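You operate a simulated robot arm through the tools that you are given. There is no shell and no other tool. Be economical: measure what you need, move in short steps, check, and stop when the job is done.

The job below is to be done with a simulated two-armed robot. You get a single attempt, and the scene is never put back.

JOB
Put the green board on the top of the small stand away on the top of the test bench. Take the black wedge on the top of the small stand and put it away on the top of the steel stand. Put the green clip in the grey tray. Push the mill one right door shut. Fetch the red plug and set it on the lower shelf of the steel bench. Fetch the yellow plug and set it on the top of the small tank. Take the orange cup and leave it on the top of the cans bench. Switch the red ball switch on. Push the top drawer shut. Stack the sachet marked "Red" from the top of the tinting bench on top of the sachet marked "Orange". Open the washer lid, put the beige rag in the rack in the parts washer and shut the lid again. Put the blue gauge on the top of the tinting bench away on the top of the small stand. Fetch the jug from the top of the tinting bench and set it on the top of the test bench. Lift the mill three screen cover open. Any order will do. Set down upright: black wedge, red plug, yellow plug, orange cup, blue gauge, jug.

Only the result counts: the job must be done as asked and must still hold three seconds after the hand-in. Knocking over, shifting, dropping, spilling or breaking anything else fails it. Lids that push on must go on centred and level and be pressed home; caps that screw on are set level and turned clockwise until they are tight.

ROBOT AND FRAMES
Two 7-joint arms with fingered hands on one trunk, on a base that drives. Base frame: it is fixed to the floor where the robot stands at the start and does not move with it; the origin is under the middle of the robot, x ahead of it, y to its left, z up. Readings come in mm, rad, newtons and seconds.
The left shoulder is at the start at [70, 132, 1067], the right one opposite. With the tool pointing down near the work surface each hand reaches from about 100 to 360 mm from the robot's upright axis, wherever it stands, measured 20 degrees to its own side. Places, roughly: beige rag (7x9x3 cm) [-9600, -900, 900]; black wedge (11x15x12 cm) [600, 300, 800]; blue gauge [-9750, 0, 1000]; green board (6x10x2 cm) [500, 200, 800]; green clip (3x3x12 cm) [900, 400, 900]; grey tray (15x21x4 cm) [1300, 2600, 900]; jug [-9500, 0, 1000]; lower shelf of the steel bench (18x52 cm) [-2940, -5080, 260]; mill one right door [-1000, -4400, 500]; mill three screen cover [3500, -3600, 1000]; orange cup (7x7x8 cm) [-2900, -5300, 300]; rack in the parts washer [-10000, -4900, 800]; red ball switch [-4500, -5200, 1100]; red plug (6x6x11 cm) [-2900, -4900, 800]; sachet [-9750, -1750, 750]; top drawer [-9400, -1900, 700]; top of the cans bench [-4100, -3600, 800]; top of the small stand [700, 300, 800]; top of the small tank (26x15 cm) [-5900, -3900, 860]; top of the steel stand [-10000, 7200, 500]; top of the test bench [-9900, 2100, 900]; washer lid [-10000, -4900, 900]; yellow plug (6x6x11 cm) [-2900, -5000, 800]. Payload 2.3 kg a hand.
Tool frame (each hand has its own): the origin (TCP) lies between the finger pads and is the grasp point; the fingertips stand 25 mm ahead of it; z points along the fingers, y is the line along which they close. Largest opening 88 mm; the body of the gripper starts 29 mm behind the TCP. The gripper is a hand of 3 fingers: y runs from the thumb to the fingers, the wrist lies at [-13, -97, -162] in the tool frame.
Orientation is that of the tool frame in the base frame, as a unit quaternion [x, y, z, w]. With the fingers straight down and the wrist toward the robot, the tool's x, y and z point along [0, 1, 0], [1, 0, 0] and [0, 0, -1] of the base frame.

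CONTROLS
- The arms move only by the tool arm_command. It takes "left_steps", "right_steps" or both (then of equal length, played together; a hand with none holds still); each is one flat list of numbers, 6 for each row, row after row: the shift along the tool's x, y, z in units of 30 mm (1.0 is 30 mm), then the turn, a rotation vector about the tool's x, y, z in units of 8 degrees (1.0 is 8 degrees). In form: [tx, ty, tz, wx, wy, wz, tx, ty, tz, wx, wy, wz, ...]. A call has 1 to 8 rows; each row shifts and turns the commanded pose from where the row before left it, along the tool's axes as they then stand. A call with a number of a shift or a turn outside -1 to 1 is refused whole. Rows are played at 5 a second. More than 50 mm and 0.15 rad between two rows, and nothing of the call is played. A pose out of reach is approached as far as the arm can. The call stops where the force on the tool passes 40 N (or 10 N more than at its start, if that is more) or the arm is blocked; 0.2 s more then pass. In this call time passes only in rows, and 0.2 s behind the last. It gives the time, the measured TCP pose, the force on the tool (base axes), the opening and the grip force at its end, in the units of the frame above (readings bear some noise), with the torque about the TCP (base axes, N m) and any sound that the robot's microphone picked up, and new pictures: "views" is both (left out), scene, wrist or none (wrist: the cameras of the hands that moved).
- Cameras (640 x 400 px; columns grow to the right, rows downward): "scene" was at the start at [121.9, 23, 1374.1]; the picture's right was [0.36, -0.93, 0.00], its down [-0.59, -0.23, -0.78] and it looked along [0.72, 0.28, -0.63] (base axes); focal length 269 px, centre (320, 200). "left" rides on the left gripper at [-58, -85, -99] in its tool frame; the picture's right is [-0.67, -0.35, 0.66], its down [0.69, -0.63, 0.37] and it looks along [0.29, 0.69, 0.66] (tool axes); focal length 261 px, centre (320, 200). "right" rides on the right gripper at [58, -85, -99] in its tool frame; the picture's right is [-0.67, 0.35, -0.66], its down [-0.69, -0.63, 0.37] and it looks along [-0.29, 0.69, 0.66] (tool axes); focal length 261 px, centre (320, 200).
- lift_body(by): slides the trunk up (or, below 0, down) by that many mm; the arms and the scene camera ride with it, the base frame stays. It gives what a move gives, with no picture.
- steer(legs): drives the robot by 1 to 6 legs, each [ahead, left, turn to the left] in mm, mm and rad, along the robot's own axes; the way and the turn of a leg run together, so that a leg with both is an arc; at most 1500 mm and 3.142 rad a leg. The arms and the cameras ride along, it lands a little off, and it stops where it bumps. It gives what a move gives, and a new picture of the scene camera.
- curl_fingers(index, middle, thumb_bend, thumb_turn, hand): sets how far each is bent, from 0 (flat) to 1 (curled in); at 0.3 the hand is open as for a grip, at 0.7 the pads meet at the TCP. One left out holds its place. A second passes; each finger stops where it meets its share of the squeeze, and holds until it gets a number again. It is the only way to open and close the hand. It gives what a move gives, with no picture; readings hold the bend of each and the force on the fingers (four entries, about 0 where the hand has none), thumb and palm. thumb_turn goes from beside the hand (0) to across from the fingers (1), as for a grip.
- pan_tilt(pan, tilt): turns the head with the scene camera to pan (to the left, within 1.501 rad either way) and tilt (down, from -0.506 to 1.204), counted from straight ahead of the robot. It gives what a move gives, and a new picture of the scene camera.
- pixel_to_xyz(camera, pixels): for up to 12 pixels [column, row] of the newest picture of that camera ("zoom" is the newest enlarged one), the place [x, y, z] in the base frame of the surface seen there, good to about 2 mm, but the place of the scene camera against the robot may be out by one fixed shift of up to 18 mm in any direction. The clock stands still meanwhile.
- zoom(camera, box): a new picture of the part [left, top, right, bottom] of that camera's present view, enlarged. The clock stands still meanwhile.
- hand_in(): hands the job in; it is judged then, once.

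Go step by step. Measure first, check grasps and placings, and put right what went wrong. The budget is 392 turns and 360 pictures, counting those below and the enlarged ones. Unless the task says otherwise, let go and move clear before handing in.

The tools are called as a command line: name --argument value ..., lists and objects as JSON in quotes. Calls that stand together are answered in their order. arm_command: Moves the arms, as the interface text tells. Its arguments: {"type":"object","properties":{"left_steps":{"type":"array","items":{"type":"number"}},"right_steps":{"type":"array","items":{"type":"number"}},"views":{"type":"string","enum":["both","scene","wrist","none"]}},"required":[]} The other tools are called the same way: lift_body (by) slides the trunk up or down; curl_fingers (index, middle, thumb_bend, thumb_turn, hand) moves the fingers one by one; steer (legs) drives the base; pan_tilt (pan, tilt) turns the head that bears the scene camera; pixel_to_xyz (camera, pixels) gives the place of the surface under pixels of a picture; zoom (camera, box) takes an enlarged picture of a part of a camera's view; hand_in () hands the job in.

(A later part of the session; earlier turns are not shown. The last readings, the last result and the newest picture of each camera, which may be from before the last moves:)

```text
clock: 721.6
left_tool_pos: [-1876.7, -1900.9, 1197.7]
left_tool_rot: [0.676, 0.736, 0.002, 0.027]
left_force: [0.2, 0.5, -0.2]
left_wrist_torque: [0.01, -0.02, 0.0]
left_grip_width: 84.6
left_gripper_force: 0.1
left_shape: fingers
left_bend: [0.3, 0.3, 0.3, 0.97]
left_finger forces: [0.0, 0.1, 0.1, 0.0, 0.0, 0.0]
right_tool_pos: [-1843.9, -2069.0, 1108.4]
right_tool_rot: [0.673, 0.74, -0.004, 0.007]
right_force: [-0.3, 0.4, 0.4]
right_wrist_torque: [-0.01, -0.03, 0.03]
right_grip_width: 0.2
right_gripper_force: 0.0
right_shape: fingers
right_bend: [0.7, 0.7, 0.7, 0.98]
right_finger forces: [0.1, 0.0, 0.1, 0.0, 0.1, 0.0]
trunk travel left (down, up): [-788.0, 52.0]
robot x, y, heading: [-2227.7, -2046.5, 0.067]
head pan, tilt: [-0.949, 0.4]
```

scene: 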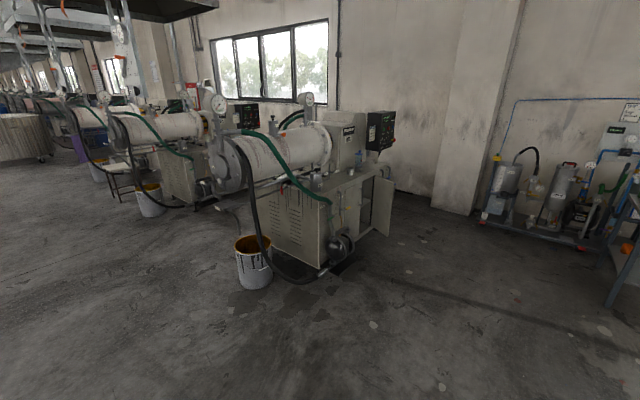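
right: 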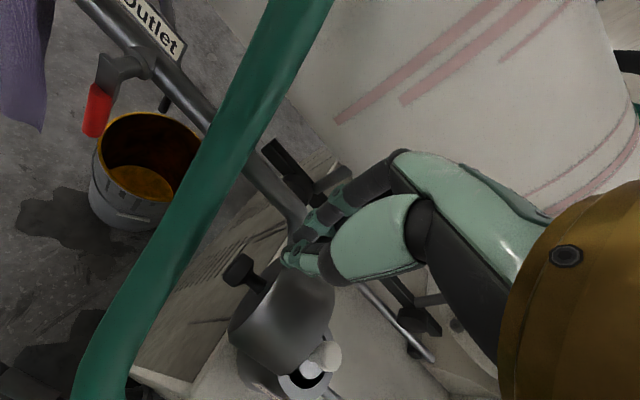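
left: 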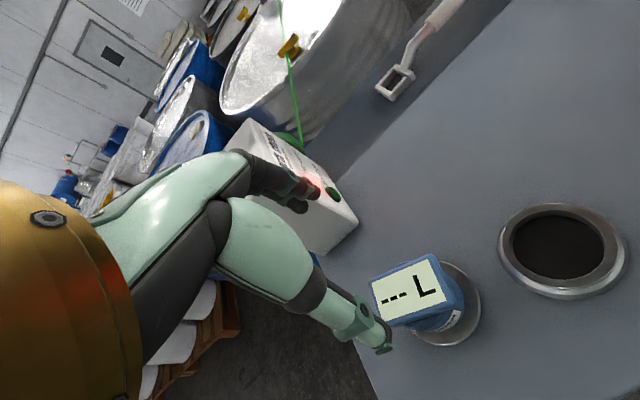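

The open door is at (383,207). I measure it and its surroundings.

pixel_to_xyz --camera "scene" --pixels '[[376, 195], [391, 195], [376, 230], [390, 230], [383, 180], [365, 195], [350, 225], [385, 205], [340, 250], [360, 215]]'

zoom --camera "scene" --box '[290, 140, 430, 270]'

```text
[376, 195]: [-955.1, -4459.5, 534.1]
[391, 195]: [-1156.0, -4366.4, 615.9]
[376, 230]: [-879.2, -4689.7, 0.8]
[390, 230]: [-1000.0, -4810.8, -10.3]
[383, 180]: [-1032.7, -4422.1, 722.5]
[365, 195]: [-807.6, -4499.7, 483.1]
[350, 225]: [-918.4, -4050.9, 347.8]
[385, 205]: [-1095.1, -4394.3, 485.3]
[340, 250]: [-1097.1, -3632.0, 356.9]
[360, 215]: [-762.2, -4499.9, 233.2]
```

```text
3.08 times, centred on (360, 205) of scene
```

zoom: 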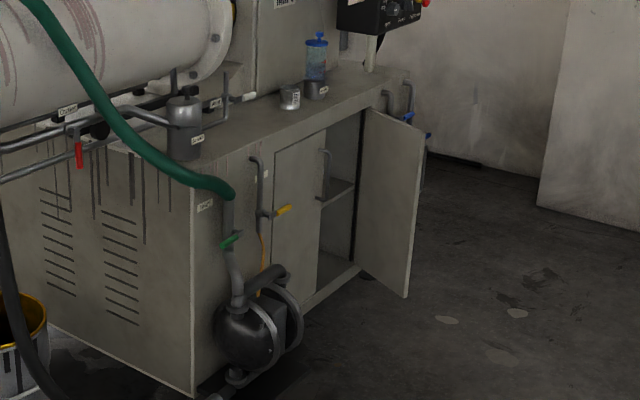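

The door (z ≲730) is ~65° open, hinged at ≈(−920,−4475), tip (−1160,−4364). I'll push its outer face from the −y side. First I drive to (−1700,−4410) facing +x.

steer --legs '[[0, 0, -0.065], [520, 0, 0], [0, -1200, 0], [0, -1160, 0]]'

pan_tilt --pan -0.1 --tilt 0.8

```text
clock: 736.3
left_tool_pos: [-1329.7, -4272.9, 1197.8]
left_tool_rot: [0.702, 0.711, 0.002, 0.027]
left_force: [-1.0, 0.1, -0.1]
left_wrist_torque: [0.0, -0.03, -0.05]
left_grip_width: 84.8
left_gripper_force: 0.0
left_shape: fingers
left_bend: [0.3, 0.3, 0.3, 0.97]
left_finger forces: [0.1, 0.0, 0.0, 0.0, 0.0, 0.0]
right_tool_pos: [-1310.5, -4443.1, 1109.0]
right_tool_rot: [0.7, 0.715, -0.005, 0.008]
right_force: [0.6, 0.5, -0.1]
right_wrist_torque: [0.03, -0.01, -0.02]
right_grip_width: 0.0
right_gripper_force: 0.0
right_shape: fingers
right_bend: [0.7, 0.7, 0.7, 0.98]
right_finger forces: [0.0, 0.0, 0.1, 0.0, 0.0, 0.0]
trunk travel left (down, up): [-788.0, 52.0]
robot x, y, heading: [-1687.9, -4392.9, -0.007]
head pan, tilt: [-0.949, 0.4]
```

scene: 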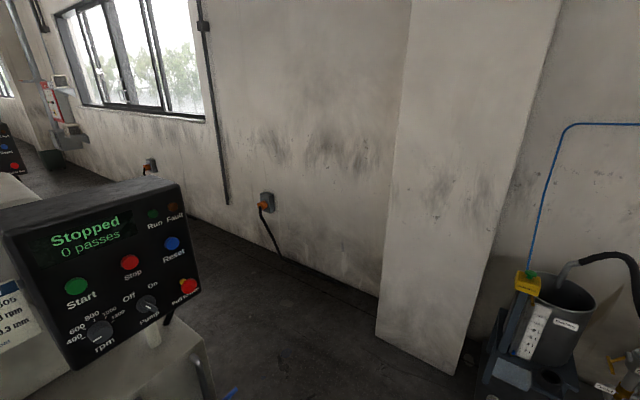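

```text
clock: 737.5
left_tool_pos: [-1331.8, -4274.1, 1198.6]
left_tool_rot: [0.702, 0.711, 0.001, 0.027]
left_force: [0.0, -0.2, -0.2]
left_wrist_torque: [0.01, -0.03, 0.02]
left_grip_width: 84.7
left_gripper_force: 0.1
left_shape: fingers
left_bend: [0.3, 0.3, 0.3, 0.97]
left_finger forces: [0.0, 0.1, 0.0, 0.0, 0.1, 0.1]
right_tool_pos: [-1310.5, -4444.6, 1108.8]
right_tool_rot: [0.7, 0.714, -0.005, 0.008]
right_force: [-0.1, 0.2, 1.0]
right_wrist_torque: [-0.01, -0.01, -0.01]
right_grip_width: 0.0
right_gripper_force: 0.1
right_shape: fingers
right_bend: [0.7, 0.7, 0.7, 0.98]
right_finger forces: [0.0, 0.0, 0.0, 0.0, 0.0, 0.0]
trunk travel left (down, up): [-788.0, 52.0]
robot x, y, heading: [-1688.3, -4392.7, -0.011]
head pan, tilt: [-0.099, 0.799]
```

scene: 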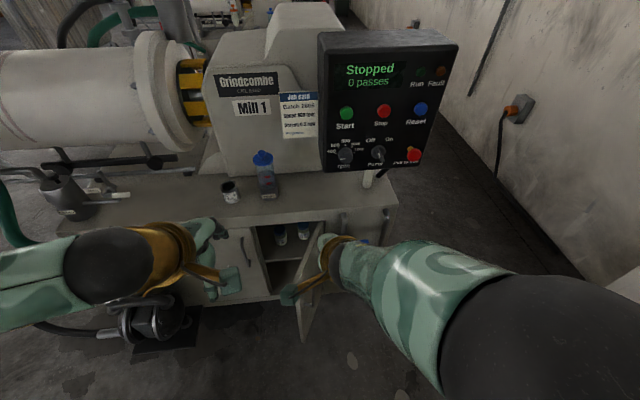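

Mill 1 confirmed; the open door is under my right hand (≈310,290), and a control panel hangs above. I measure both.

pixel_to_xyz --camera "scene" --pixels '[[303, 320], [310, 300], [320, 280], [322, 235], [385, 165], [450, 45], [345, 160], [390, 200], [300, 340], [318, 310]]'

```text
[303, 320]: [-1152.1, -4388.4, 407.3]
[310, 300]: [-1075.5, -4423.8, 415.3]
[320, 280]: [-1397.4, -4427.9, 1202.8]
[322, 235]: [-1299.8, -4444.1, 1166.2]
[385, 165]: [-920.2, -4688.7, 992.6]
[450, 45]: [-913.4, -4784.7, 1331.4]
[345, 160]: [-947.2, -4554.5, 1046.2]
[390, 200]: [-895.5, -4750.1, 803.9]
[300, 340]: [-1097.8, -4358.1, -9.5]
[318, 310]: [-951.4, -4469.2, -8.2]
```

Clear. I lower the trunk 400, lower the fist beside the door's outer face, then push by driving along the door's arc.

lift_body --by -400

arm_command --right_steps '[-0.3, 0, 1, 0, 0, 0, -0.3, 0, 1, 0, 0, 0]' --views "none"

steer --legs '[[170, 0, 0.008]]'

arm_command --right_steps '[0, 0, 0, 0, 0, 0]' --views "wrist"

```text
clock: 741.3
left_tool_pos: [-1331.1, -4273.2, 799.0]
left_tool_rot: [0.702, 0.712, 0.001, 0.027]
left_force: [-0.8, 0.8, 0.4]
left_wrist_torque: [0.03, -0.01, 0.01]
left_grip_width: 84.7
left_gripper_force: 0.1
left_shape: fingers
left_bend: [0.3, 0.3, 0.3, 0.97]
left_finger forces: [0.1, 0.1, 0.1, 0.0, 0.0, 0.0]
right_tool_pos: [-1309.9, -4445.0, 709.0]
right_tool_rot: [0.699, 0.715, -0.005, 0.007]
right_force: [-0.3, 0.4, 0.2]
right_wrist_torque: [-0.03, 0.02, -0.01]
right_grip_width: 0.0
right_gripper_force: 0.1
right_shape: fingers
right_bend: [0.7, 0.7, 0.7, 0.98]
right_finger forces: [0.1, 0.0, 0.1, 0.0, 0.0, 0.2]
trunk travel left (down, up): [-388.0, 452.0]
robot x, y, heading: [-1688.4, -4392.2, -0.006]
head pan, tilt: [-0.099, 0.799]
```

```text
clock: 741.9
left_tool_pos: [-1329.5, -4274.4, 797.5]
left_tool_rot: [0.702, 0.712, 0.002, 0.025]
left_force: [-0.2, 0.0, -0.1]
left_wrist_torque: [0.0, -0.04, 0.0]
left_grip_width: 84.7
left_gripper_force: 0.1
left_shape: fingers
left_bend: [0.3, 0.3, 0.3, 0.97]
left_finger forces: [0.0, 0.0, 0.0, 0.1, 0.0, 0.0]
right_tool_pos: [-1308.3, -4464.4, 661.3]
right_tool_rot: [0.7, 0.714, -0.004, 0.006]
right_force: [-0.1, -1.0, 0.5]
right_wrist_torque: [0.01, 0.0, 0.01]
right_grip_width: 0.0
right_gripper_force: 0.0
right_shape: fingers
right_bend: [0.7, 0.7, 0.7, 0.98]
right_finger forces: [0.1, 0.0, 0.0, 0.0, 0.0, 0.0]
right hand out of reach, approached as far as the arm can: row 1
trunk travel left (down, up): [-388.0, 452.0]
robot x, y, heading: [-1687.9, -4396.2, -0.012]
head pan, tilt: [-0.099, 0.799]
```

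```text
clock: 743.3
left_tool_pos: [-1163.8, -4271.7, 797.3]
left_tool_rot: [0.699, 0.715, 0.002, 0.027]
left_force: [-0.2, 0.0, -0.9]
left_wrist_torque: [-0.02, 0.04, 0.01]
left_grip_width: 84.8
left_gripper_force: 0.1
left_shape: fingers
left_bend: [0.3, 0.3, 0.3, 0.97]
left_finger forces: [0.0, 0.1, 0.0, 0.0, 0.1, 0.1]
right_tool_pos: [-1141.6, -4460.6, 660.7]
right_tool_rot: [0.696, 0.718, -0.006, 0.007]
right_force: [0.1, 0.3, -0.1]
right_wrist_torque: [0.02, 0.0, -0.01]
right_grip_width: 0.1
right_gripper_force: 0.1
right_shape: fingers
right_bend: [0.7, 0.7, 0.7, 0.98]
right_finger forces: [0.1, 0.0, 0.1, 0.0, 0.0, 0.0]
trunk travel left (down, up): [-388.0, 452.0]
robot x, y, heading: [-1521.9, -4392.2, 0.005]
head pan, tilt: [-0.099, 0.799]
```

scene: 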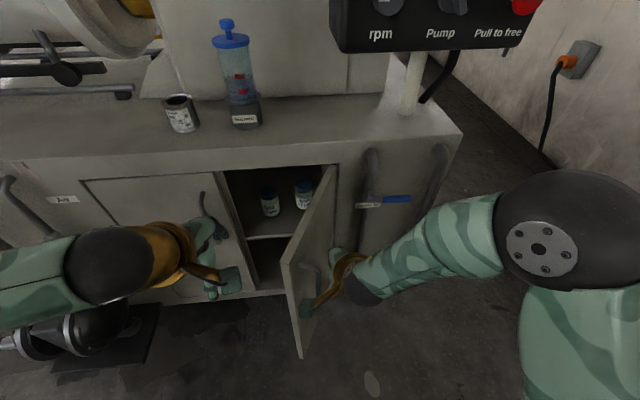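

```text
clock: 743.7
left_tool_pos: [-1164.0, -4271.8, 798.3]
left_tool_rot: [0.698, 0.715, 0.002, 0.027]
left_force: [0.7, 1.0, 0.0]
left_wrist_torque: [-0.02, 0.02, 0.02]
left_grip_width: 84.6
left_gripper_force: 0.1
left_shape: fingers
left_bend: [0.3, 0.3, 0.3, 0.97]
left_finger forces: [0.0, 0.0, 0.1, 0.1, 0.0, 0.1]
right_tool_pos: [-1141.6, -4460.2, 661.9]
right_tool_rot: [0.696, 0.718, -0.004, 0.008]
right_force: [-0.5, -0.7, 0.1]
right_wrist_torque: [-0.03, 0.03, -0.01]
right_grip_width: 0.0
right_gripper_force: 0.0
right_shape: fingers
right_bend: [0.7, 0.7, 0.7, 0.98]
right_finger forces: [0.1, 0.0, 0.0, 0.0, 0.0, 0.1]
trunk travel left (down, up): [-388.0, 452.0]
robot x, y, heading: [-1523.1, -4397.5, -0.002]
head pan, tilt: [-0.099, 0.799]
```

right: 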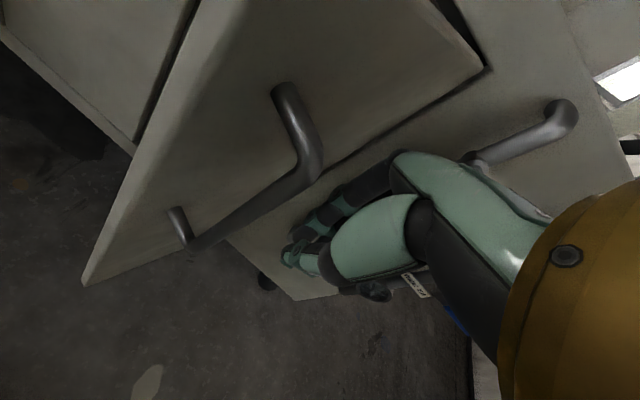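

The fist is on the door's outer side. I push along the arc with the base.

steer --legs '[[30, 85, 0], [51, 51, 0], [62, 31, 0]]'

```text
clock: 746.1
left_tool_pos: [-1024.0, -4102.9, 797.4]
left_tool_rot: [0.699, 0.715, 0.002, 0.027]
left_force: [0.0, 1.4, 1.1]
left_wrist_torque: [-0.01, 0.0, -0.04]
left_grip_width: 84.4
left_gripper_force: 0.0
left_shape: fingers
left_bend: [0.3, 0.3, 0.3, 0.97]
left_finger forces: [0.0, 0.0, 0.0, 0.0, 0.0, 0.1]
right_tool_pos: [-1001.7, -4293.8, 661.5]
right_tool_rot: [0.697, 0.717, -0.006, 0.006]
right_force: [0.6, 0.0, 0.2]
right_wrist_torque: [-0.01, -0.01, 0.03]
right_grip_width: 0.0
right_gripper_force: 0.0
right_shape: fingers
right_bend: [0.7, 0.7, 0.7, 0.98]
right_finger forces: [0.0, 0.1, 0.0, 0.0, 0.1, 0.1]
trunk travel left (down, up): [-388.0, 452.0]
robot x, y, heading: [-1381.2, -4224.6, 0.003]
head pan, tilt: [-0.099, 0.799]
```

scene: 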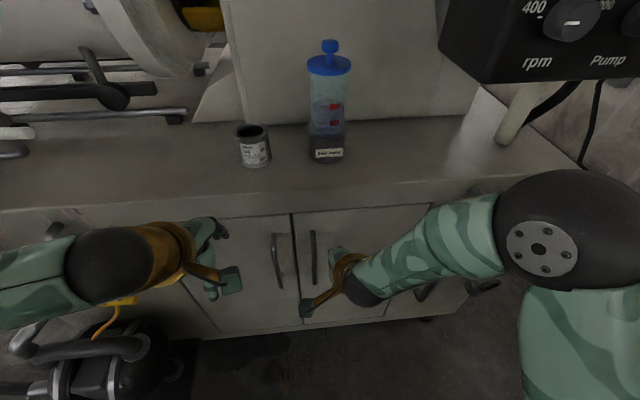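

Almost shut. I press it home with the arm in +x until it firmly stops.

arm_command --right_steps '[0, 0.6, 0, 0, 0, 0, 0, 0.6, 0, 0, 0, 0, 0, 0.5, 0, 0, 0, 0, 0, 0.5, 0, 0, 0, 0]' --views "scene"

```text
clock: 747.1
left_tool_pos: [-1030.6, -4102.4, 801.2]
left_tool_rot: [0.699, 0.714, 0.004, 0.028]
left_force: [0.3, -0.3, -0.3]
left_wrist_torque: [0.01, 0.04, 0.01]
left_grip_width: 84.7
left_gripper_force: 0.0
left_shape: fingers
left_bend: [0.3, 0.3, 0.3, 0.97]
left_finger forces: [0.0, 0.0, 0.1, 0.0, 0.1, 0.0]
right_tool_pos: [-943.2, -4292.3, 664.3]
right_tool_rot: [0.696, 0.718, -0.006, 0.007]
right_force: [-30.0, -1.2, -5.5]
right_wrist_torque: [0.02, -0.86, -0.25]
right_grip_width: 0.0
right_gripper_force: 14.4
right_shape: fingers
right_bend: [0.7, 0.7, 0.7, 0.98]
right_finger forces: [0.0, 29.8, 0.0, 0.0, 0.0, 0.0]
trunk travel left (down, up): [-388.0, 452.0]
robot x, y, heading: [-1383.3, -4222.3, -0.002]
head pan, tilt: [-0.099, 0.799]
```

scene: 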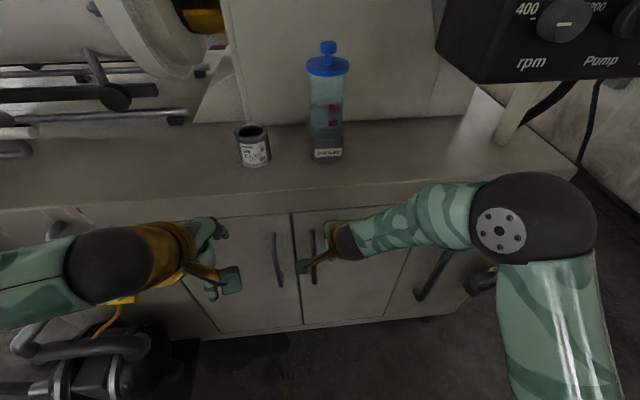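

The door is shut. I back off, raise the trunk and turn toward the steel bench at (−2900,−5000).

steer --legs '[[-350, 0, 0], [0, 0, -2.5]]'

lift_body --by 400

pan_tilt --pan 0.0 --tilt 0.6

```text
clock: 755.3
left_tool_pos: [-1943.6, -4530.4, 797.9]
left_tool_rot: [0.889, -0.457, -0.026, 0.009]
left_force: [0.1, -0.5, 0.3]
left_wrist_torque: [0.02, 0.02, 0.01]
left_grip_width: 84.6
left_gripper_force: 0.1
left_shape: fingers
left_bend: [0.3, 0.3, 0.3, 0.97]
left_finger forces: [0.1, 0.0, 0.0, 0.0, 0.0, 0.0]
right_tool_pos: [-2124.1, -4423.6, 662.3]
right_tool_rot: [0.891, -0.454, -0.009, -0.002]
right_force: [1.0, -0.6, -0.6]
right_wrist_torque: [-0.01, 0.0, -0.04]
right_grip_width: 0.2
right_gripper_force: 0.2
right_shape: fingers
right_bend: [0.7, 0.7, 0.7, 0.98]
right_finger forces: [0.0, 0.1, 0.1, 0.0, 0.1, 0.0]
trunk travel left (down, up): [-388.0, 452.0]
robot x, y, heading: [-1716.8, -4227.5, -2.544]
head pan, tilt: [-0.099, 0.799]
```

scene: 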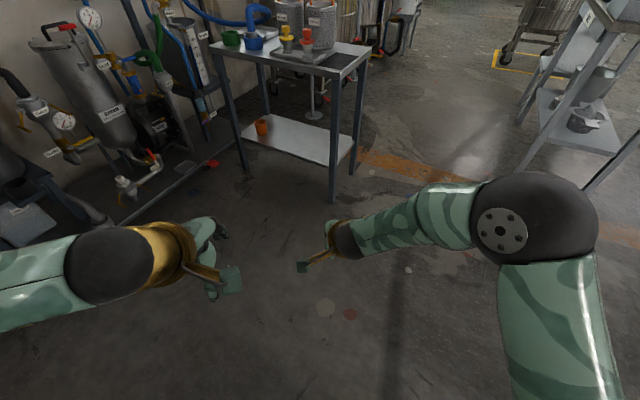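

```text
clock: 759.1
left_tool_pos: [-1944.9, -4530.7, 1197.6]
left_tool_rot: [0.889, -0.457, -0.025, 0.009]
left_force: [0.5, 1.1, -0.4]
left_wrist_torque: [-0.03, -0.03, 0.0]
left_grip_width: 84.8
left_gripper_force: 0.1
left_shape: fingers
left_bend: [0.3, 0.3, 0.3, 0.97]
left_finger forces: [0.1, 0.1, 0.0, 0.0, 0.0, 0.0]
right_tool_pos: [-2123.6, -4424.3, 1064.7]
right_tool_rot: [0.891, -0.453, -0.008, -0.004]
right_force: [1.3, 0.3, -0.1]
right_wrist_torque: [-0.02, 0.0, 0.0]
right_grip_width: 0.0
right_gripper_force: 0.0
right_shape: fingers
right_bend: [0.7, 0.7, 0.7, 0.98]
right_finger forces: [0.0, 0.0, 0.1, 0.1, 0.0, 0.1]
trunk travel left (down, up): [-788.0, 52.0]
robot x, y, heading: [-1718.6, -4227.3, -2.542]
head pan, tilt: [-0.099, 0.799]
```

```text
clock: 759.9
left_tool_pos: [-1944.1, -4529.8, 1197.4]
left_tool_rot: [0.889, -0.457, -0.025, 0.009]
left_force: [-0.3, -1.0, 1.2]
left_wrist_torque: [0.02, 0.03, -0.02]
left_grip_width: 85.0
left_gripper_force: 0.0
left_shape: fingers
left_bend: [0.3, 0.3, 0.3, 0.97]
left_finger forces: [0.1, 0.0, 0.0, 0.1, 0.1, 0.0]
right_tool_pos: [-2124.3, -4422.3, 1064.5]
right_tool_rot: [0.891, -0.454, -0.008, -0.004]
right_force: [0.6, 0.4, -0.4]
right_wrist_torque: [0.01, -0.01, -0.03]
right_grip_width: 0.0
right_gripper_force: 0.1
right_shape: fingers
right_bend: [0.7, 0.7, 0.7, 0.98]
right_finger forces: [0.0, 0.1, 0.0, 0.1, 0.1, 0.1]
trunk travel left (down, up): [-788.0, 52.0]
robot x, y, heading: [-1718.9, -4226.9, -2.54]
head pan, tilt: [0.0, 0.6]
```

scene: 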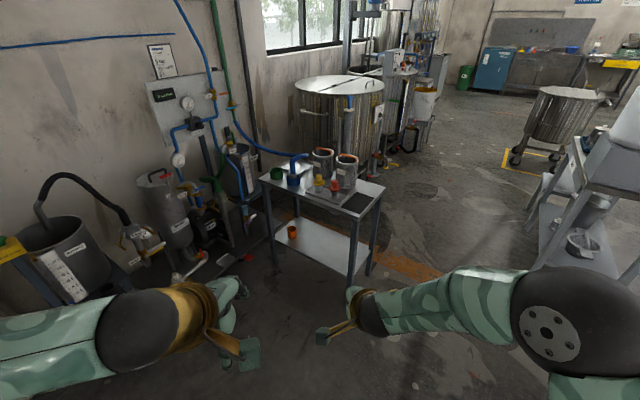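

The steel bench is in view: plugs at (320,183) and (336,185), orange cup on the lower shelf (292,232). I zoom and measure.

zoom --camera "scene" --box '[245, 140, 400, 290]'

pixel_to_xyz --camera "scene" --pixels '[[320, 180], [335, 182], [292, 230], [292, 238], [320, 240], [300, 250], [265, 180], [350, 215], [383, 190], [340, 265], [365, 200], [310, 200]]'

```text
2.67 times, centred on (322, 215) of scene
```

zoom: 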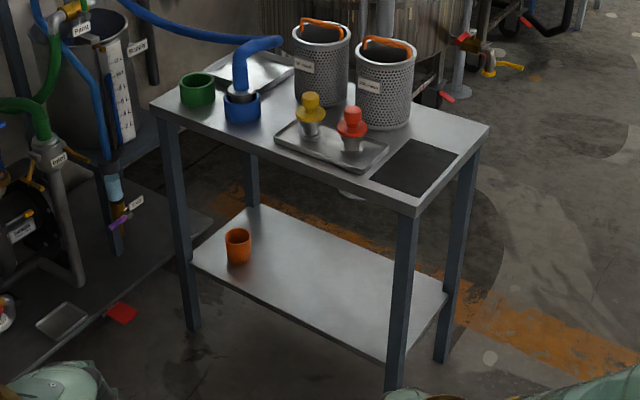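

```text
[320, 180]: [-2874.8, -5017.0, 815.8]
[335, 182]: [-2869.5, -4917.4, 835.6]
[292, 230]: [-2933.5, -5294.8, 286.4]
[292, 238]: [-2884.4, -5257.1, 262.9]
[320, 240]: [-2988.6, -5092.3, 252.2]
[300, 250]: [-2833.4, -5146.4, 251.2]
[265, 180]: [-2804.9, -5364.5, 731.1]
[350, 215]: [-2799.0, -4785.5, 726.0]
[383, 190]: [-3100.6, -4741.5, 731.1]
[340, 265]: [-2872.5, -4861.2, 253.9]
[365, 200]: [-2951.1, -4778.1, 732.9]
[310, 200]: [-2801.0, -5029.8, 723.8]
```

Bench: x −3105…−2800, y −5365…−4785, top ≈740; shelf ≈258. Yellow plug (−2875,−5017), red plug (−2870,−4917), cup (−2905,−5280). I measure the filter units at the left to see how close I can get.

pixel_to_xyz --camera "scene" --pixels '[[175, 220], [150, 240], [235, 180], [215, 265], [225, 225], [185, 275], [75, 250], [130, 290], [590, 230], [555, 190]]'

pixel_to_xyz --camera "zoom" --pixels '[[311, 100], [311, 130], [352, 112], [352, 145], [280, 140], [385, 160], [300, 118], [237, 232], [237, 262], [250, 245], [224, 245], [405, 165]]'

```text
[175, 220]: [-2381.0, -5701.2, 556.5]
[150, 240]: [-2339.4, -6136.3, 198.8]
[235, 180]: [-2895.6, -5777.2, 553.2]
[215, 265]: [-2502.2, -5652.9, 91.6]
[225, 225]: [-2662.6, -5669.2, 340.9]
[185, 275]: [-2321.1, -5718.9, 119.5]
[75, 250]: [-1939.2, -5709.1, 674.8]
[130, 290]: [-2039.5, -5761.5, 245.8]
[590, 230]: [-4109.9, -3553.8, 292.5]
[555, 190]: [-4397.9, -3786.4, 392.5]
```

```text
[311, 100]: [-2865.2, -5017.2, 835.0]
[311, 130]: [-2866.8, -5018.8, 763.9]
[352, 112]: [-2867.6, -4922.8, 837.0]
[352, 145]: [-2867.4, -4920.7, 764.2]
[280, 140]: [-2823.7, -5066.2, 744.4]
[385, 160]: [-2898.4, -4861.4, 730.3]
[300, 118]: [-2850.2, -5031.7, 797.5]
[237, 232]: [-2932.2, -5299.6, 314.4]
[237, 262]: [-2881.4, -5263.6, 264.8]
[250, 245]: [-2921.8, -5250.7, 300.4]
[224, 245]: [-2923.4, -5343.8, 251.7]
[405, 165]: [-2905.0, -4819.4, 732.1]
```

Filter units start at y≈−5650, so I have room. I face −x and approach the bench in front of the red plug.

steer --legs '[[0, 0, -0.6], [0, 765, 0], [790, 0, 0]]'

curl_fingers --hand "right" --index 0.3 --middle 0.3 --thumb_bend 0.3

arm_command --right_steps '[0, 0, 0, 0, 0, 0]' --views "wrist"

```text
clock: 769.5
left_tool_pos: [-2860.7, -5101.0, 1199.1]
left_tool_rot: [0.709, -0.705, -0.028, 0.002]
left_force: [-0.1, 0.0, 0.6]
left_wrist_torque: [-0.01, 0.01, 0.03]
left_grip_width: 84.8
left_gripper_force: 0.0
left_shape: fingers
left_bend: [0.3, 0.3, 0.3, 0.97]
left_finger forces: [0.1, 0.1, 0.0, 0.0, 0.0, 0.0]
right_tool_pos: [-2946.3, -4910.6, 1064.3]
right_tool_rot: [0.712, -0.702, -0.008, -0.004]
right_force: [0.0, 0.5, 0.1]
right_wrist_torque: [0.02, -0.03, -0.01]
right_grip_width: 0.3
right_gripper_force: 0.0
right_shape: fingers
right_bend: [0.7, 0.7, 0.7, 0.98]
right_finger forces: [0.0, 0.1, 0.0, 0.0, 0.0, 0.0]
trunk travel left (down, up): [-788.0, 52.0]
robot x, y, heading: [-2506.6, -4984.4, 3.128]
head pan, tilt: [0.0, 0.6]
```

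scene: 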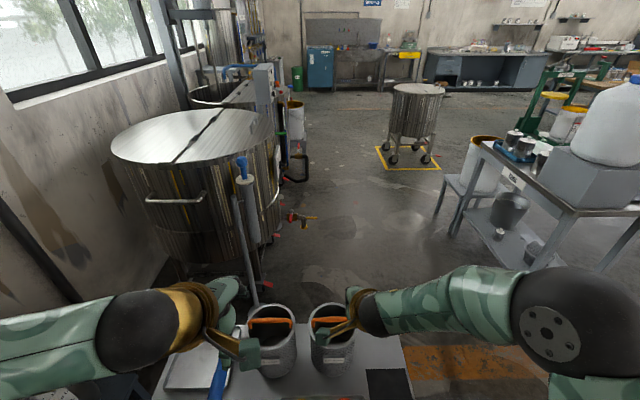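

```text
clock: 770.5
left_tool_pos: [-2861.8, -5101.1, 1199.0]
left_tool_rot: [0.709, -0.704, -0.027, 0.001]
left_force: [0.2, -0.2, 0.1]
left_wrist_torque: [0.01, 0.01, -0.02]
left_grip_width: 84.7
left_gripper_force: 0.0
left_shape: fingers
left_bend: [0.3, 0.3, 0.3, 0.97]
left_finger forces: [0.0, 0.1, 0.0, 0.1, 0.0, 0.0]
right_tool_pos: [-2948.5, -4910.7, 1063.6]
right_tool_rot: [0.712, -0.702, -0.007, -0.005]
right_force: [-0.4, -0.1, -0.5]
right_wrist_torque: [0.02, -0.06, 0.02]
right_grip_width: 84.4
right_gripper_force: 0.1
right_shape: fingers
right_bend: [0.3, 0.3, 0.3, 0.98]
right_finger forces: [0.0, 0.1, 0.0, 0.1, 0.1, 0.0]
trunk travel left (down, up): [-788.0, 52.0]
robot x, y, heading: [-2506.5, -4981.7, 3.126]
head pan, tilt: [0.0, 0.6]
```

```text
clock: 770.9
left_tool_pos: [-2862.5, -5100.6, 1197.7]
left_tool_rot: [0.709, -0.705, -0.027, 0.002]
left_force: [1.0, 0.1, -0.2]
left_wrist_torque: [0.04, 0.03, 0.0]
left_grip_width: 84.4
left_gripper_force: 0.0
left_shape: fingers
left_bend: [0.3, 0.3, 0.3, 0.97]
left_finger forces: [0.0, 0.1, 0.1, 0.0, 0.0, 0.0]
right_tool_pos: [-2947.6, -4911.2, 1063.8]
right_tool_rot: [0.712, -0.702, -0.007, -0.005]
right_force: [0.3, 0.1, 0.3]
right_wrist_torque: [-0.03, 0.02, 0.01]
right_grip_width: 84.1
right_gripper_force: 0.0
right_shape: fingers
right_bend: [0.3, 0.3, 0.3, 0.98]
right_finger forces: [0.0, 0.1, 0.1, 0.1, 0.0, 0.1]
trunk travel left (down, up): [-788.0, 52.0]
robot x, y, heading: [-2502.2, -4982.2, 3.125]
head pan, tilt: [0.0, 0.6]
```

right: 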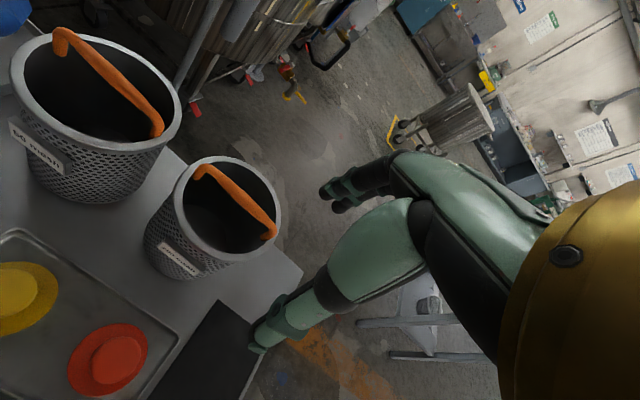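

Baskets stand behind the plugs. I measure both plugs from the wrist view.

pixel_to_xyz --camera "right" --pixels '[[110, 358], [108, 350], [80, 375], [145, 345], [95, 330], [120, 385], [20, 292], [10, 300], [50, 295], [180, 340], [100, 250]]'

```text
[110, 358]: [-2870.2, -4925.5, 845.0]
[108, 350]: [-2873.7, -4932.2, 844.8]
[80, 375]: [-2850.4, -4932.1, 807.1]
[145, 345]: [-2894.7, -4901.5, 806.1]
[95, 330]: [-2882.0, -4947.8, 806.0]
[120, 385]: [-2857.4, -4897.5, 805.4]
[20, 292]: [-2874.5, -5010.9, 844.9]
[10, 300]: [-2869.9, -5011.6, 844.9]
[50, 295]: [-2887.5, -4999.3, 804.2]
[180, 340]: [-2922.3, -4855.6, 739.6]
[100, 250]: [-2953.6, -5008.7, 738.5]
```

Red plug: knob top 845 at (−2870,−4925), flange 806 (Ø≈58). The basket is close behind, so I use a narrow opening and grip the knob.

curl_fingers --hand "right" --index 0.45 --middle 0.45 --thumb_bend 0.42

arm_command --right_steps '[0.15, -0.85, 0, 0, 0, 0, 0.15, -0.85, 0.2, 0, 0, 0, 0.13, -0.85, 1, 0, 0, 0, 0, 0, 1, 0, 0, 0, 0, 0, 1, 0, 0, 0, 0, 0, 1, 0, 0, 0, 0, 0, 1, 0, 0, 0, 0, 0, 1, 0, 0, 0]' --views "wrist"

```text
clock: 771.9
left_tool_pos: [-2861.5, -5100.8, 1197.8]
left_tool_rot: [0.709, -0.705, -0.026, 0.001]
left_force: [-0.2, -0.1, -0.6]
left_wrist_torque: [0.01, 0.03, 0.01]
left_grip_width: 84.6
left_gripper_force: 0.1
left_shape: fingers
left_bend: [0.3, 0.3, 0.3, 0.97]
left_finger forces: [0.1, 0.0, 0.1, 0.1, 0.1, 0.0]
right_tool_pos: [-2946.3, -4910.2, 1063.9]
right_tool_rot: [0.712, -0.702, -0.008, -0.005]
right_force: [-0.8, 0.9, -0.3]
right_wrist_torque: [-0.01, -0.01, -0.02]
right_grip_width: 56.4
right_gripper_force: 0.2
right_shape: fingers
right_bend: [0.45, 0.45, 0.42, 0.98]
right_finger forces: [0.0, 0.0, 0.0, 0.0, 0.0, 0.0]
trunk travel left (down, up): [-788.0, 52.0]
robot x, y, heading: [-2503.9, -4982.8, 3.123]
head pan, tilt: [0.0, 0.6]
```

```text
clock: 773.7
left_tool_pos: [-2862.0, -5101.0, 1197.6]
left_tool_rot: [0.709, -0.705, -0.027, 0.001]
left_force: [0.2, -0.7, -0.1]
left_wrist_torque: [0.02, -0.04, -0.01]
left_grip_width: 84.7
left_gripper_force: 0.1
left_shape: fingers
left_bend: [0.3, 0.3, 0.3, 0.97]
left_finger forces: [0.0, 0.0, 0.1, 0.0, 0.0, 0.0]
right_tool_pos: [-2872.1, -4918.4, 875.2]
right_tool_rot: [0.712, -0.702, -0.007, -0.005]
right_force: [-0.9, 0.0, -0.3]
right_wrist_torque: [-0.03, -0.03, -0.03]
right_grip_width: 56.3
right_gripper_force: 0.1
right_shape: fingers
right_bend: [0.45, 0.45, 0.42, 0.98]
right_finger forces: [0.0, 0.0, 0.0, 0.0, 0.1, 0.2]
trunk travel left (down, up): [-788.0, 52.0]
robot x, y, heading: [-2500.4, -4984.0, 3.126]
head pan, tilt: [0.0, 0.6]
```

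right: 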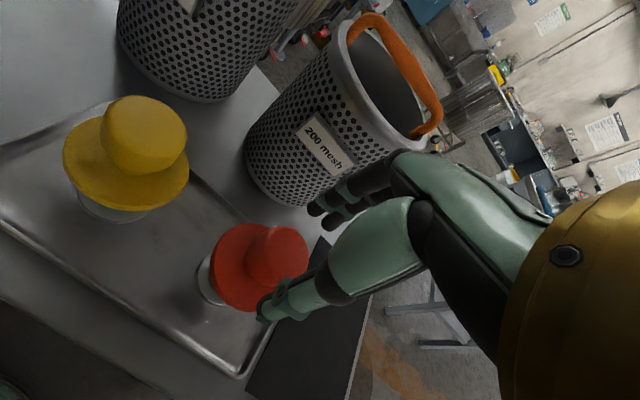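

Aligned over the red knob. I descend to z≈833, grip and lift.

arm_command --right_steps '[0.2, 0, 0.7, 0, 0, 0, 0, 0, 0.7, 0, 0, 0]' --views "none"

curl_fingers --hand "right" --index 0.85 --middle 0.85 --thumb_bend 0.85

arm_command --right_steps '[0, 0, -0.7, 0, 0, 0, 0, 0, -1, 0, 0, 0, 0, 0, -1, 0, 0, 0]' --views "wrist"

```text
clock: 774.3
left_tool_pos: [-2863.1, -5101.5, 1198.0]
left_tool_rot: [0.709, -0.704, -0.027, 0.002]
left_force: [1.3, 1.2, 0.3]
left_wrist_torque: [0.01, 0.02, 0.01]
left_grip_width: 84.6
left_gripper_force: 0.1
left_shape: fingers
left_bend: [0.3, 0.3, 0.3, 0.97]
left_finger forces: [0.0, 0.0, 0.0, 0.1, 0.0, 0.0]
right_tool_pos: [-2871.7, -4924.9, 833.2]
right_tool_rot: [0.712, -0.702, -0.007, -0.006]
right_force: [0.4, 0.5, -0.1]
right_wrist_torque: [0.01, 0.01, -0.01]
right_grip_width: 56.1
right_gripper_force: 0.1
right_shape: fingers
right_bend: [0.45, 0.45, 0.42, 0.98]
right_finger forces: [0.1, 0.0, 0.0, 0.0, 0.0, 0.0]
trunk travel left (down, up): [-788.0, 52.0]
robot x, y, heading: [-2501.6, -4982.2, 3.125]
head pan, tilt: [0.0, 0.6]
```

```text
clock: 775.3
left_tool_pos: [-2861.2, -5100.8, 1198.1]
left_tool_rot: [0.709, -0.705, -0.028, 0.002]
left_force: [-0.4, -0.9, -0.6]
left_wrist_torque: [0.0, 0.02, 0.02]
left_grip_width: 84.8
left_gripper_force: 0.1
left_shape: fingers
left_bend: [0.3, 0.3, 0.3, 0.97]
left_finger forces: [0.0, 0.1, 0.0, 0.0, 0.0, 0.0]
right_tool_pos: [-2872.0, -4924.6, 834.0]
right_tool_rot: [0.712, -0.702, -0.008, -0.004]
right_force: [-1.4, 1.0, 8.4]
right_wrist_torque: [0.06, 0.25, -0.01]
right_grip_width: 12.2
right_gripper_force: 28.3
right_shape: fingers
right_bend: [0.72, 0.55, 0.72, 0.95]
right_finger forces: [11.6, 14.7, 0.0, 0.0, 31.2, 0.0]
trunk travel left (down, up): [-788.0, 52.0]
robot x, y, heading: [-2503.6, -4986.1, 3.129]
head pan, tilt: [0.0, 0.6]
```

```text
clock: 776.1
left_tool_pos: [-2862.9, -5102.1, 1197.5]
left_tool_rot: [0.709, -0.704, -0.028, 0.002]
left_force: [-1.5, 0.2, 0.7]
left_wrist_torque: [0.0, 0.02, 0.06]
left_grip_width: 84.5
left_gripper_force: 0.1
left_shape: fingers
left_bend: [0.3, 0.3, 0.3, 0.97]
left_finger forces: [0.1, 0.0, 0.1, 0.0, 0.1, 0.0]
right_tool_pos: [-2871.2, -4923.2, 918.0]
right_tool_rot: [0.712, -0.702, -0.006, -0.006]
right_force: [-0.1, 0.7, -1.6]
right_wrist_torque: [0.0, -0.01, -0.04]
right_grip_width: 12.4
right_gripper_force: 23.9
right_shape: fingers
right_bend: [0.72, 0.56, 0.72, 0.95]
right_finger forces: [12.1, 8.6, 0.0, 0.1, 27.7, 0.0]
trunk travel left (down, up): [-788.0, 52.0]
robot x, y, heading: [-2500.0, -4983.4, 3.133]
head pan, tilt: [0.0, 0.6]
```

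right: 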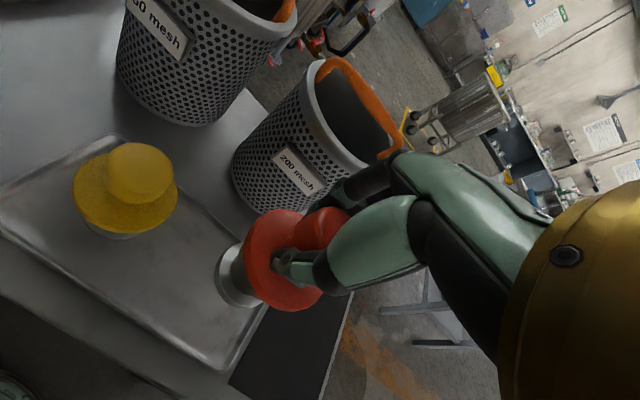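

The red plug is held. For the lower shelf I'll approach from the bench's +y end (facing −y) so my left arm stays clear of it.

steer --legs '[[-300, 0, 0], [0, -620, 0], [0, 0, 1.57], [0, -640, 0]]'

pan_tilt --pan 0.0 --tilt 1.0

```text
clock: 788.2
left_tool_pos: [-2711.7, -4699.9, 1197.7]
left_tool_rot: [1.0, 0.002, -0.019, 0.02]
left_force: [0.0, 0.1, -0.4]
left_wrist_torque: [-0.02, 0.04, 0.02]
left_grip_width: 84.8
left_gripper_force: 0.0
left_shape: fingers
left_bend: [0.3, 0.3, 0.3, 0.97]
left_finger forces: [0.1, 0.0, 0.1, 0.0, 0.0, 0.0]
right_tool_pos: [-2890.6, -4707.0, 918.1]
right_tool_rot: [1.0, 0.006, -0.01, 0.001]
right_force: [0.1, 0.7, -2.1]
right_wrist_torque: [-0.02, 0.01, 0.01]
right_grip_width: 11.6
right_gripper_force: 18.2
right_shape: fingers
right_bend: [0.72, 0.63, 0.73, 0.95]
right_finger forces: [12.9, 2.6, 0.0, 0.1, 20.1, 0.0]
trunk travel left (down, up): [-788.0, 52.0]
robot x, y, heading: [-2829.3, -4339.1, -1.589]
head pan, tilt: [0.0, 0.6]
```

scene: 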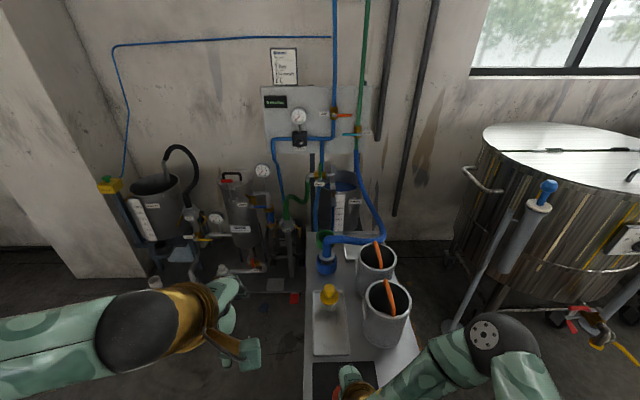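

```text
clock: 789.0
left_tool_pos: [-2713.5, -4700.4, 1198.9]
left_tool_rot: [1.0, 0.002, -0.019, 0.02]
left_force: [-1.1, 0.8, 0.2]
left_wrist_torque: [-0.01, 0.02, -0.01]
left_grip_width: 84.8
left_gripper_force: 0.0
left_shape: fingers
left_bend: [0.3, 0.3, 0.3, 0.97]
left_finger forces: [0.1, 0.0, 0.0, 0.0, 0.0, 0.1]
right_tool_pos: [-2891.7, -4708.7, 917.6]
right_tool_rot: [1.0, 0.006, -0.009, 0.0]
right_force: [-0.5, 0.3, -1.5]
right_wrist_torque: [0.03, 0.01, 0.01]
right_grip_width: 11.5
right_gripper_force: 17.2
right_shape: fingers
right_bend: [0.72, 0.63, 0.73, 0.95]
right_finger forces: [12.8, 2.6, 0.1, 0.1, 20.1, 0.0]
trunk travel left (down, up): [-788.0, 52.0]
robot x, y, heading: [-2824.2, -4343.5, -1.584]
head pan, tilt: [0.0, 1.0]
```

scene: 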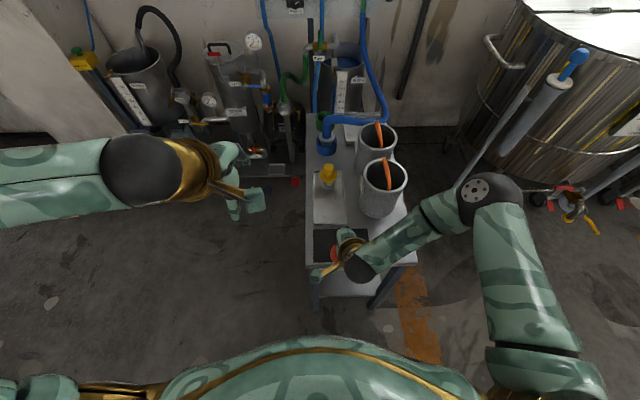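

I back 40, shift 35 to centre on the bench, lower the trunk 560, and then slide in under the top.

steer --legs '[[-45, -38, 0.012]]'

lift_body --by -550

arm_command --right_steps '[0, 0, 0, 0, 0, 0]' --views "both"

```text
clock: 790.0
left_tool_pos: [-2741.6, -4658.2, 1195.2]
left_tool_rot: [1.0, 0.008, -0.02, 0.018]
left_force: [0.2, -0.5, 0.4]
left_wrist_torque: [0.02, 0.0, -0.04]
left_grip_width: 84.6
left_gripper_force: 0.0
left_shape: fingers
left_bend: [0.3, 0.3, 0.3, 0.97]
left_finger forces: [0.0, 0.0, 0.0, 0.0, 0.0, 0.0]
right_tool_pos: [-2919.2, -4666.6, 916.2]
right_tool_rot: [1.0, 0.012, -0.011, -0.002]
right_force: [-0.1, -0.6, -2.4]
right_wrist_torque: [0.02, 0.01, 0.01]
right_grip_width: 11.4
right_gripper_force: 17.9
right_shape: fingers
right_bend: [0.72, 0.63, 0.73, 0.95]
right_finger forces: [12.9, 2.5, 0.0, 0.0, 20.5, 0.0]
trunk travel left (down, up): [-788.0, 52.0]
robot x, y, heading: [-2864.2, -4296.0, -1.574]
head pan, tilt: [0.0, 1.0]
```

scene: 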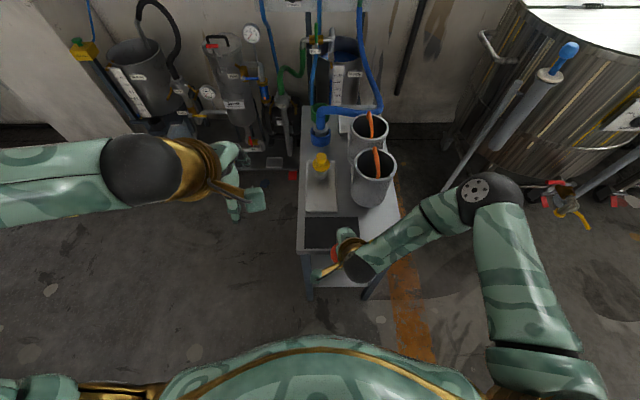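

```text
refused: -550 is not a number from -400 to 400
```

```text
clock: 790.4
left_tool_pos: [-2745.6, -4650.9, 1197.4]
left_tool_rot: [1.0, 0.009, -0.017, 0.021]
left_force: [0.6, 0.5, 0.8]
left_wrist_torque: [0.0, -0.02, -0.03]
left_grip_width: 84.7
left_gripper_force: 0.0
left_shape: fingers
left_bend: [0.3, 0.3, 0.3, 0.97]
left_finger forces: [0.0, 0.1, 0.0, 0.0, 0.0, 0.0]
right_tool_pos: [-2923.6, -4660.0, 918.2]
right_tool_rot: [1.0, 0.012, -0.01, 0.0]
right_force: [-0.1, -0.1, -2.0]
right_wrist_torque: [0.0, 0.02, 0.0]
right_grip_width: 11.5
right_gripper_force: 17.8
right_shape: fingers
right_bend: [0.72, 0.63, 0.73, 0.95]
right_finger forces: [12.9, 2.6, 0.0, 0.0, 20.5, 0.1]
trunk travel left (down, up): [-788.0, 52.0]
robot x, y, heading: [-2868.8, -4292.3, -1.575]
head pan, tilt: [0.0, 1.0]
```

scene: 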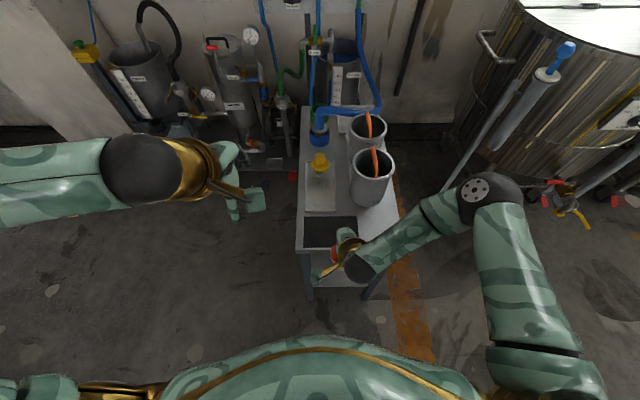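
right: 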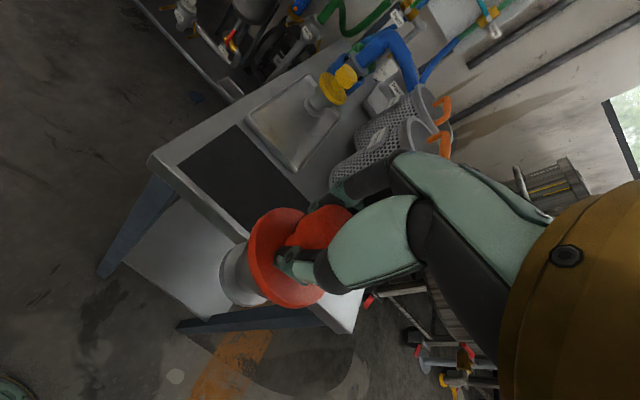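

The lift step is limited to 400; the plug hangs upright. I lower in two steps.

lift_body --by -300

lift_body --by -245

steer --legs '[[130, 0, 0]]'

arm_command --right_steps '[0, 0, 0, 0, 0, 0]' --views "wrist"

```text
clock: 793.4
left_tool_pos: [-2746.0, -4651.3, 897.7]
left_tool_rot: [1.0, 0.008, -0.018, 0.02]
left_force: [0.8, 0.1, 0.3]
left_wrist_torque: [-0.01, -0.01, 0.0]
left_grip_width: 84.6
left_gripper_force: 0.1
left_shape: fingers
left_bend: [0.3, 0.3, 0.3, 0.97]
left_finger forces: [0.0, 0.0, 0.1, 0.1, 0.0, 0.0]
right_tool_pos: [-2922.4, -4661.5, 617.2]
right_tool_rot: [1.0, 0.013, -0.009, 0.001]
right_force: [0.4, -0.3, -1.8]
right_wrist_torque: [0.0, -0.01, -0.01]
right_grip_width: 11.6
right_gripper_force: 17.7
right_shape: fingers
right_bend: [0.72, 0.63, 0.73, 0.95]
right_finger forces: [12.8, 2.6, 0.1, 0.1, 20.5, 0.0]
trunk travel left (down, up): [-488.0, 352.0]
robot x, y, heading: [-2864.1, -4291.7, -1.579]
head pan, tilt: [0.0, 1.0]
```

```text
clock: 795.9
left_tool_pos: [-2745.6, -4651.0, 653.1]
left_tool_rot: [1.0, 0.009, -0.018, 0.02]
left_force: [0.1, 0.6, -0.5]
left_wrist_torque: [0.01, 0.01, -0.03]
left_grip_width: 84.8
left_gripper_force: 0.0
left_shape: fingers
left_bend: [0.3, 0.3, 0.3, 0.97]
left_finger forces: [0.0, 0.1, 0.1, 0.1, 0.0, 0.0]
right_tool_pos: [-2922.2, -4660.7, 372.7]
right_tool_rot: [1.0, 0.013, -0.008, 0.001]
right_force: [0.3, 0.3, -2.7]
right_wrist_torque: [-0.02, -0.03, 0.0]
right_grip_width: 11.5
right_gripper_force: 18.0
right_shape: fingers
right_bend: [0.72, 0.63, 0.73, 0.95]
right_finger forces: [12.8, 2.7, 0.0, 0.0, 20.6, 0.0]
trunk travel left (down, up): [-243.0, 597.0]
robot x, y, heading: [-2867.9, -4291.0, -1.574]
head pan, tilt: [0.0, 1.0]
```

```text
clock: 797.2
left_tool_pos: [-2748.7, -4756.6, 656.7]
left_tool_rot: [0.999, 0.002, -0.019, 0.026]
left_force: [1.0, 0.6, 0.5]
left_wrist_torque: [0.0, -0.02, 0.0]
left_grip_width: 84.6
left_gripper_force: 0.1
left_shape: fingers
left_bend: [0.3, 0.3, 0.3, 0.97]
left_finger forces: [0.0, 0.1, 0.0, 0.1, 0.1, 0.0]
right_tool_pos: [-2926.5, -4766.9, 374.5]
right_tool_rot: [1.0, 0.009, -0.012, 0.003]
right_force: [0.2, 0.2, -1.2]
right_wrist_torque: [0.02, 0.01, 0.01]
right_grip_width: 11.4
right_gripper_force: 18.6
right_shape: fingers
right_bend: [0.72, 0.63, 0.73, 0.95]
right_finger forces: [13.3, 3.8, 0.0, 0.0, 21.0, 0.0]
trunk travel left (down, up): [-243.0, 597.0]
robot x, y, heading: [-2863.3, -4403.8, -1.586]
head pan, tilt: [0.0, 1.0]
stopped in leg 1: the robot was blocked; the commanded pose is now the measured one
```

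scene: 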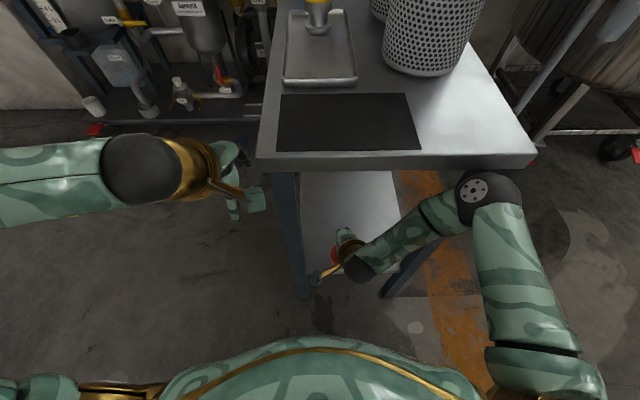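

```text
clock: 797.6
left_tool_pos: [-2747.6, -4756.4, 657.0]
left_tool_rot: [0.999, 0.004, -0.019, 0.026]
left_force: [0.6, -0.5, 0.3]
left_wrist_torque: [0.02, 0.03, 0.0]
left_grip_width: 84.5
left_gripper_force: 0.0
left_shape: fingers
left_bend: [0.3, 0.3, 0.3, 0.97]
left_finger forces: [0.1, 0.1, 0.0, 0.0, 0.0, 0.0]
right_tool_pos: [-2925.4, -4765.8, 374.5]
right_tool_rot: [1.0, 0.01, -0.01, 0.003]
right_force: [0.3, -0.3, -1.1]
right_wrist_torque: [0.06, 0.0, -0.02]
right_grip_width: 11.5
right_gripper_force: 19.3
right_shape: fingers
right_bend: [0.72, 0.63, 0.73, 0.95]
right_finger forces: [13.3, 3.8, 0.0, 0.1, 21.0, 0.0]
trunk travel left (down, up): [-243.0, 597.0]
robot x, y, heading: [-2863.1, -4403.4, -1.589]
head pan, tilt: [0.0, 1.0]
```

right: 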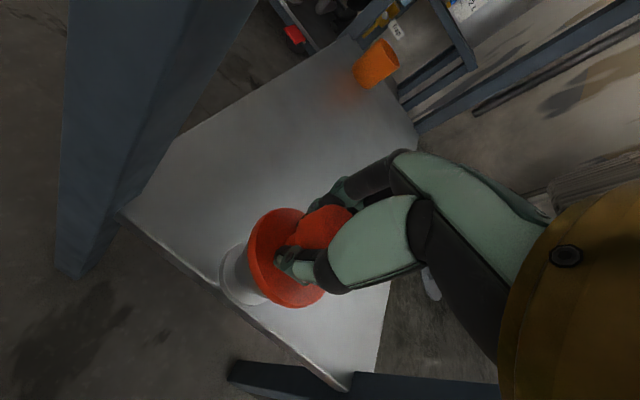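

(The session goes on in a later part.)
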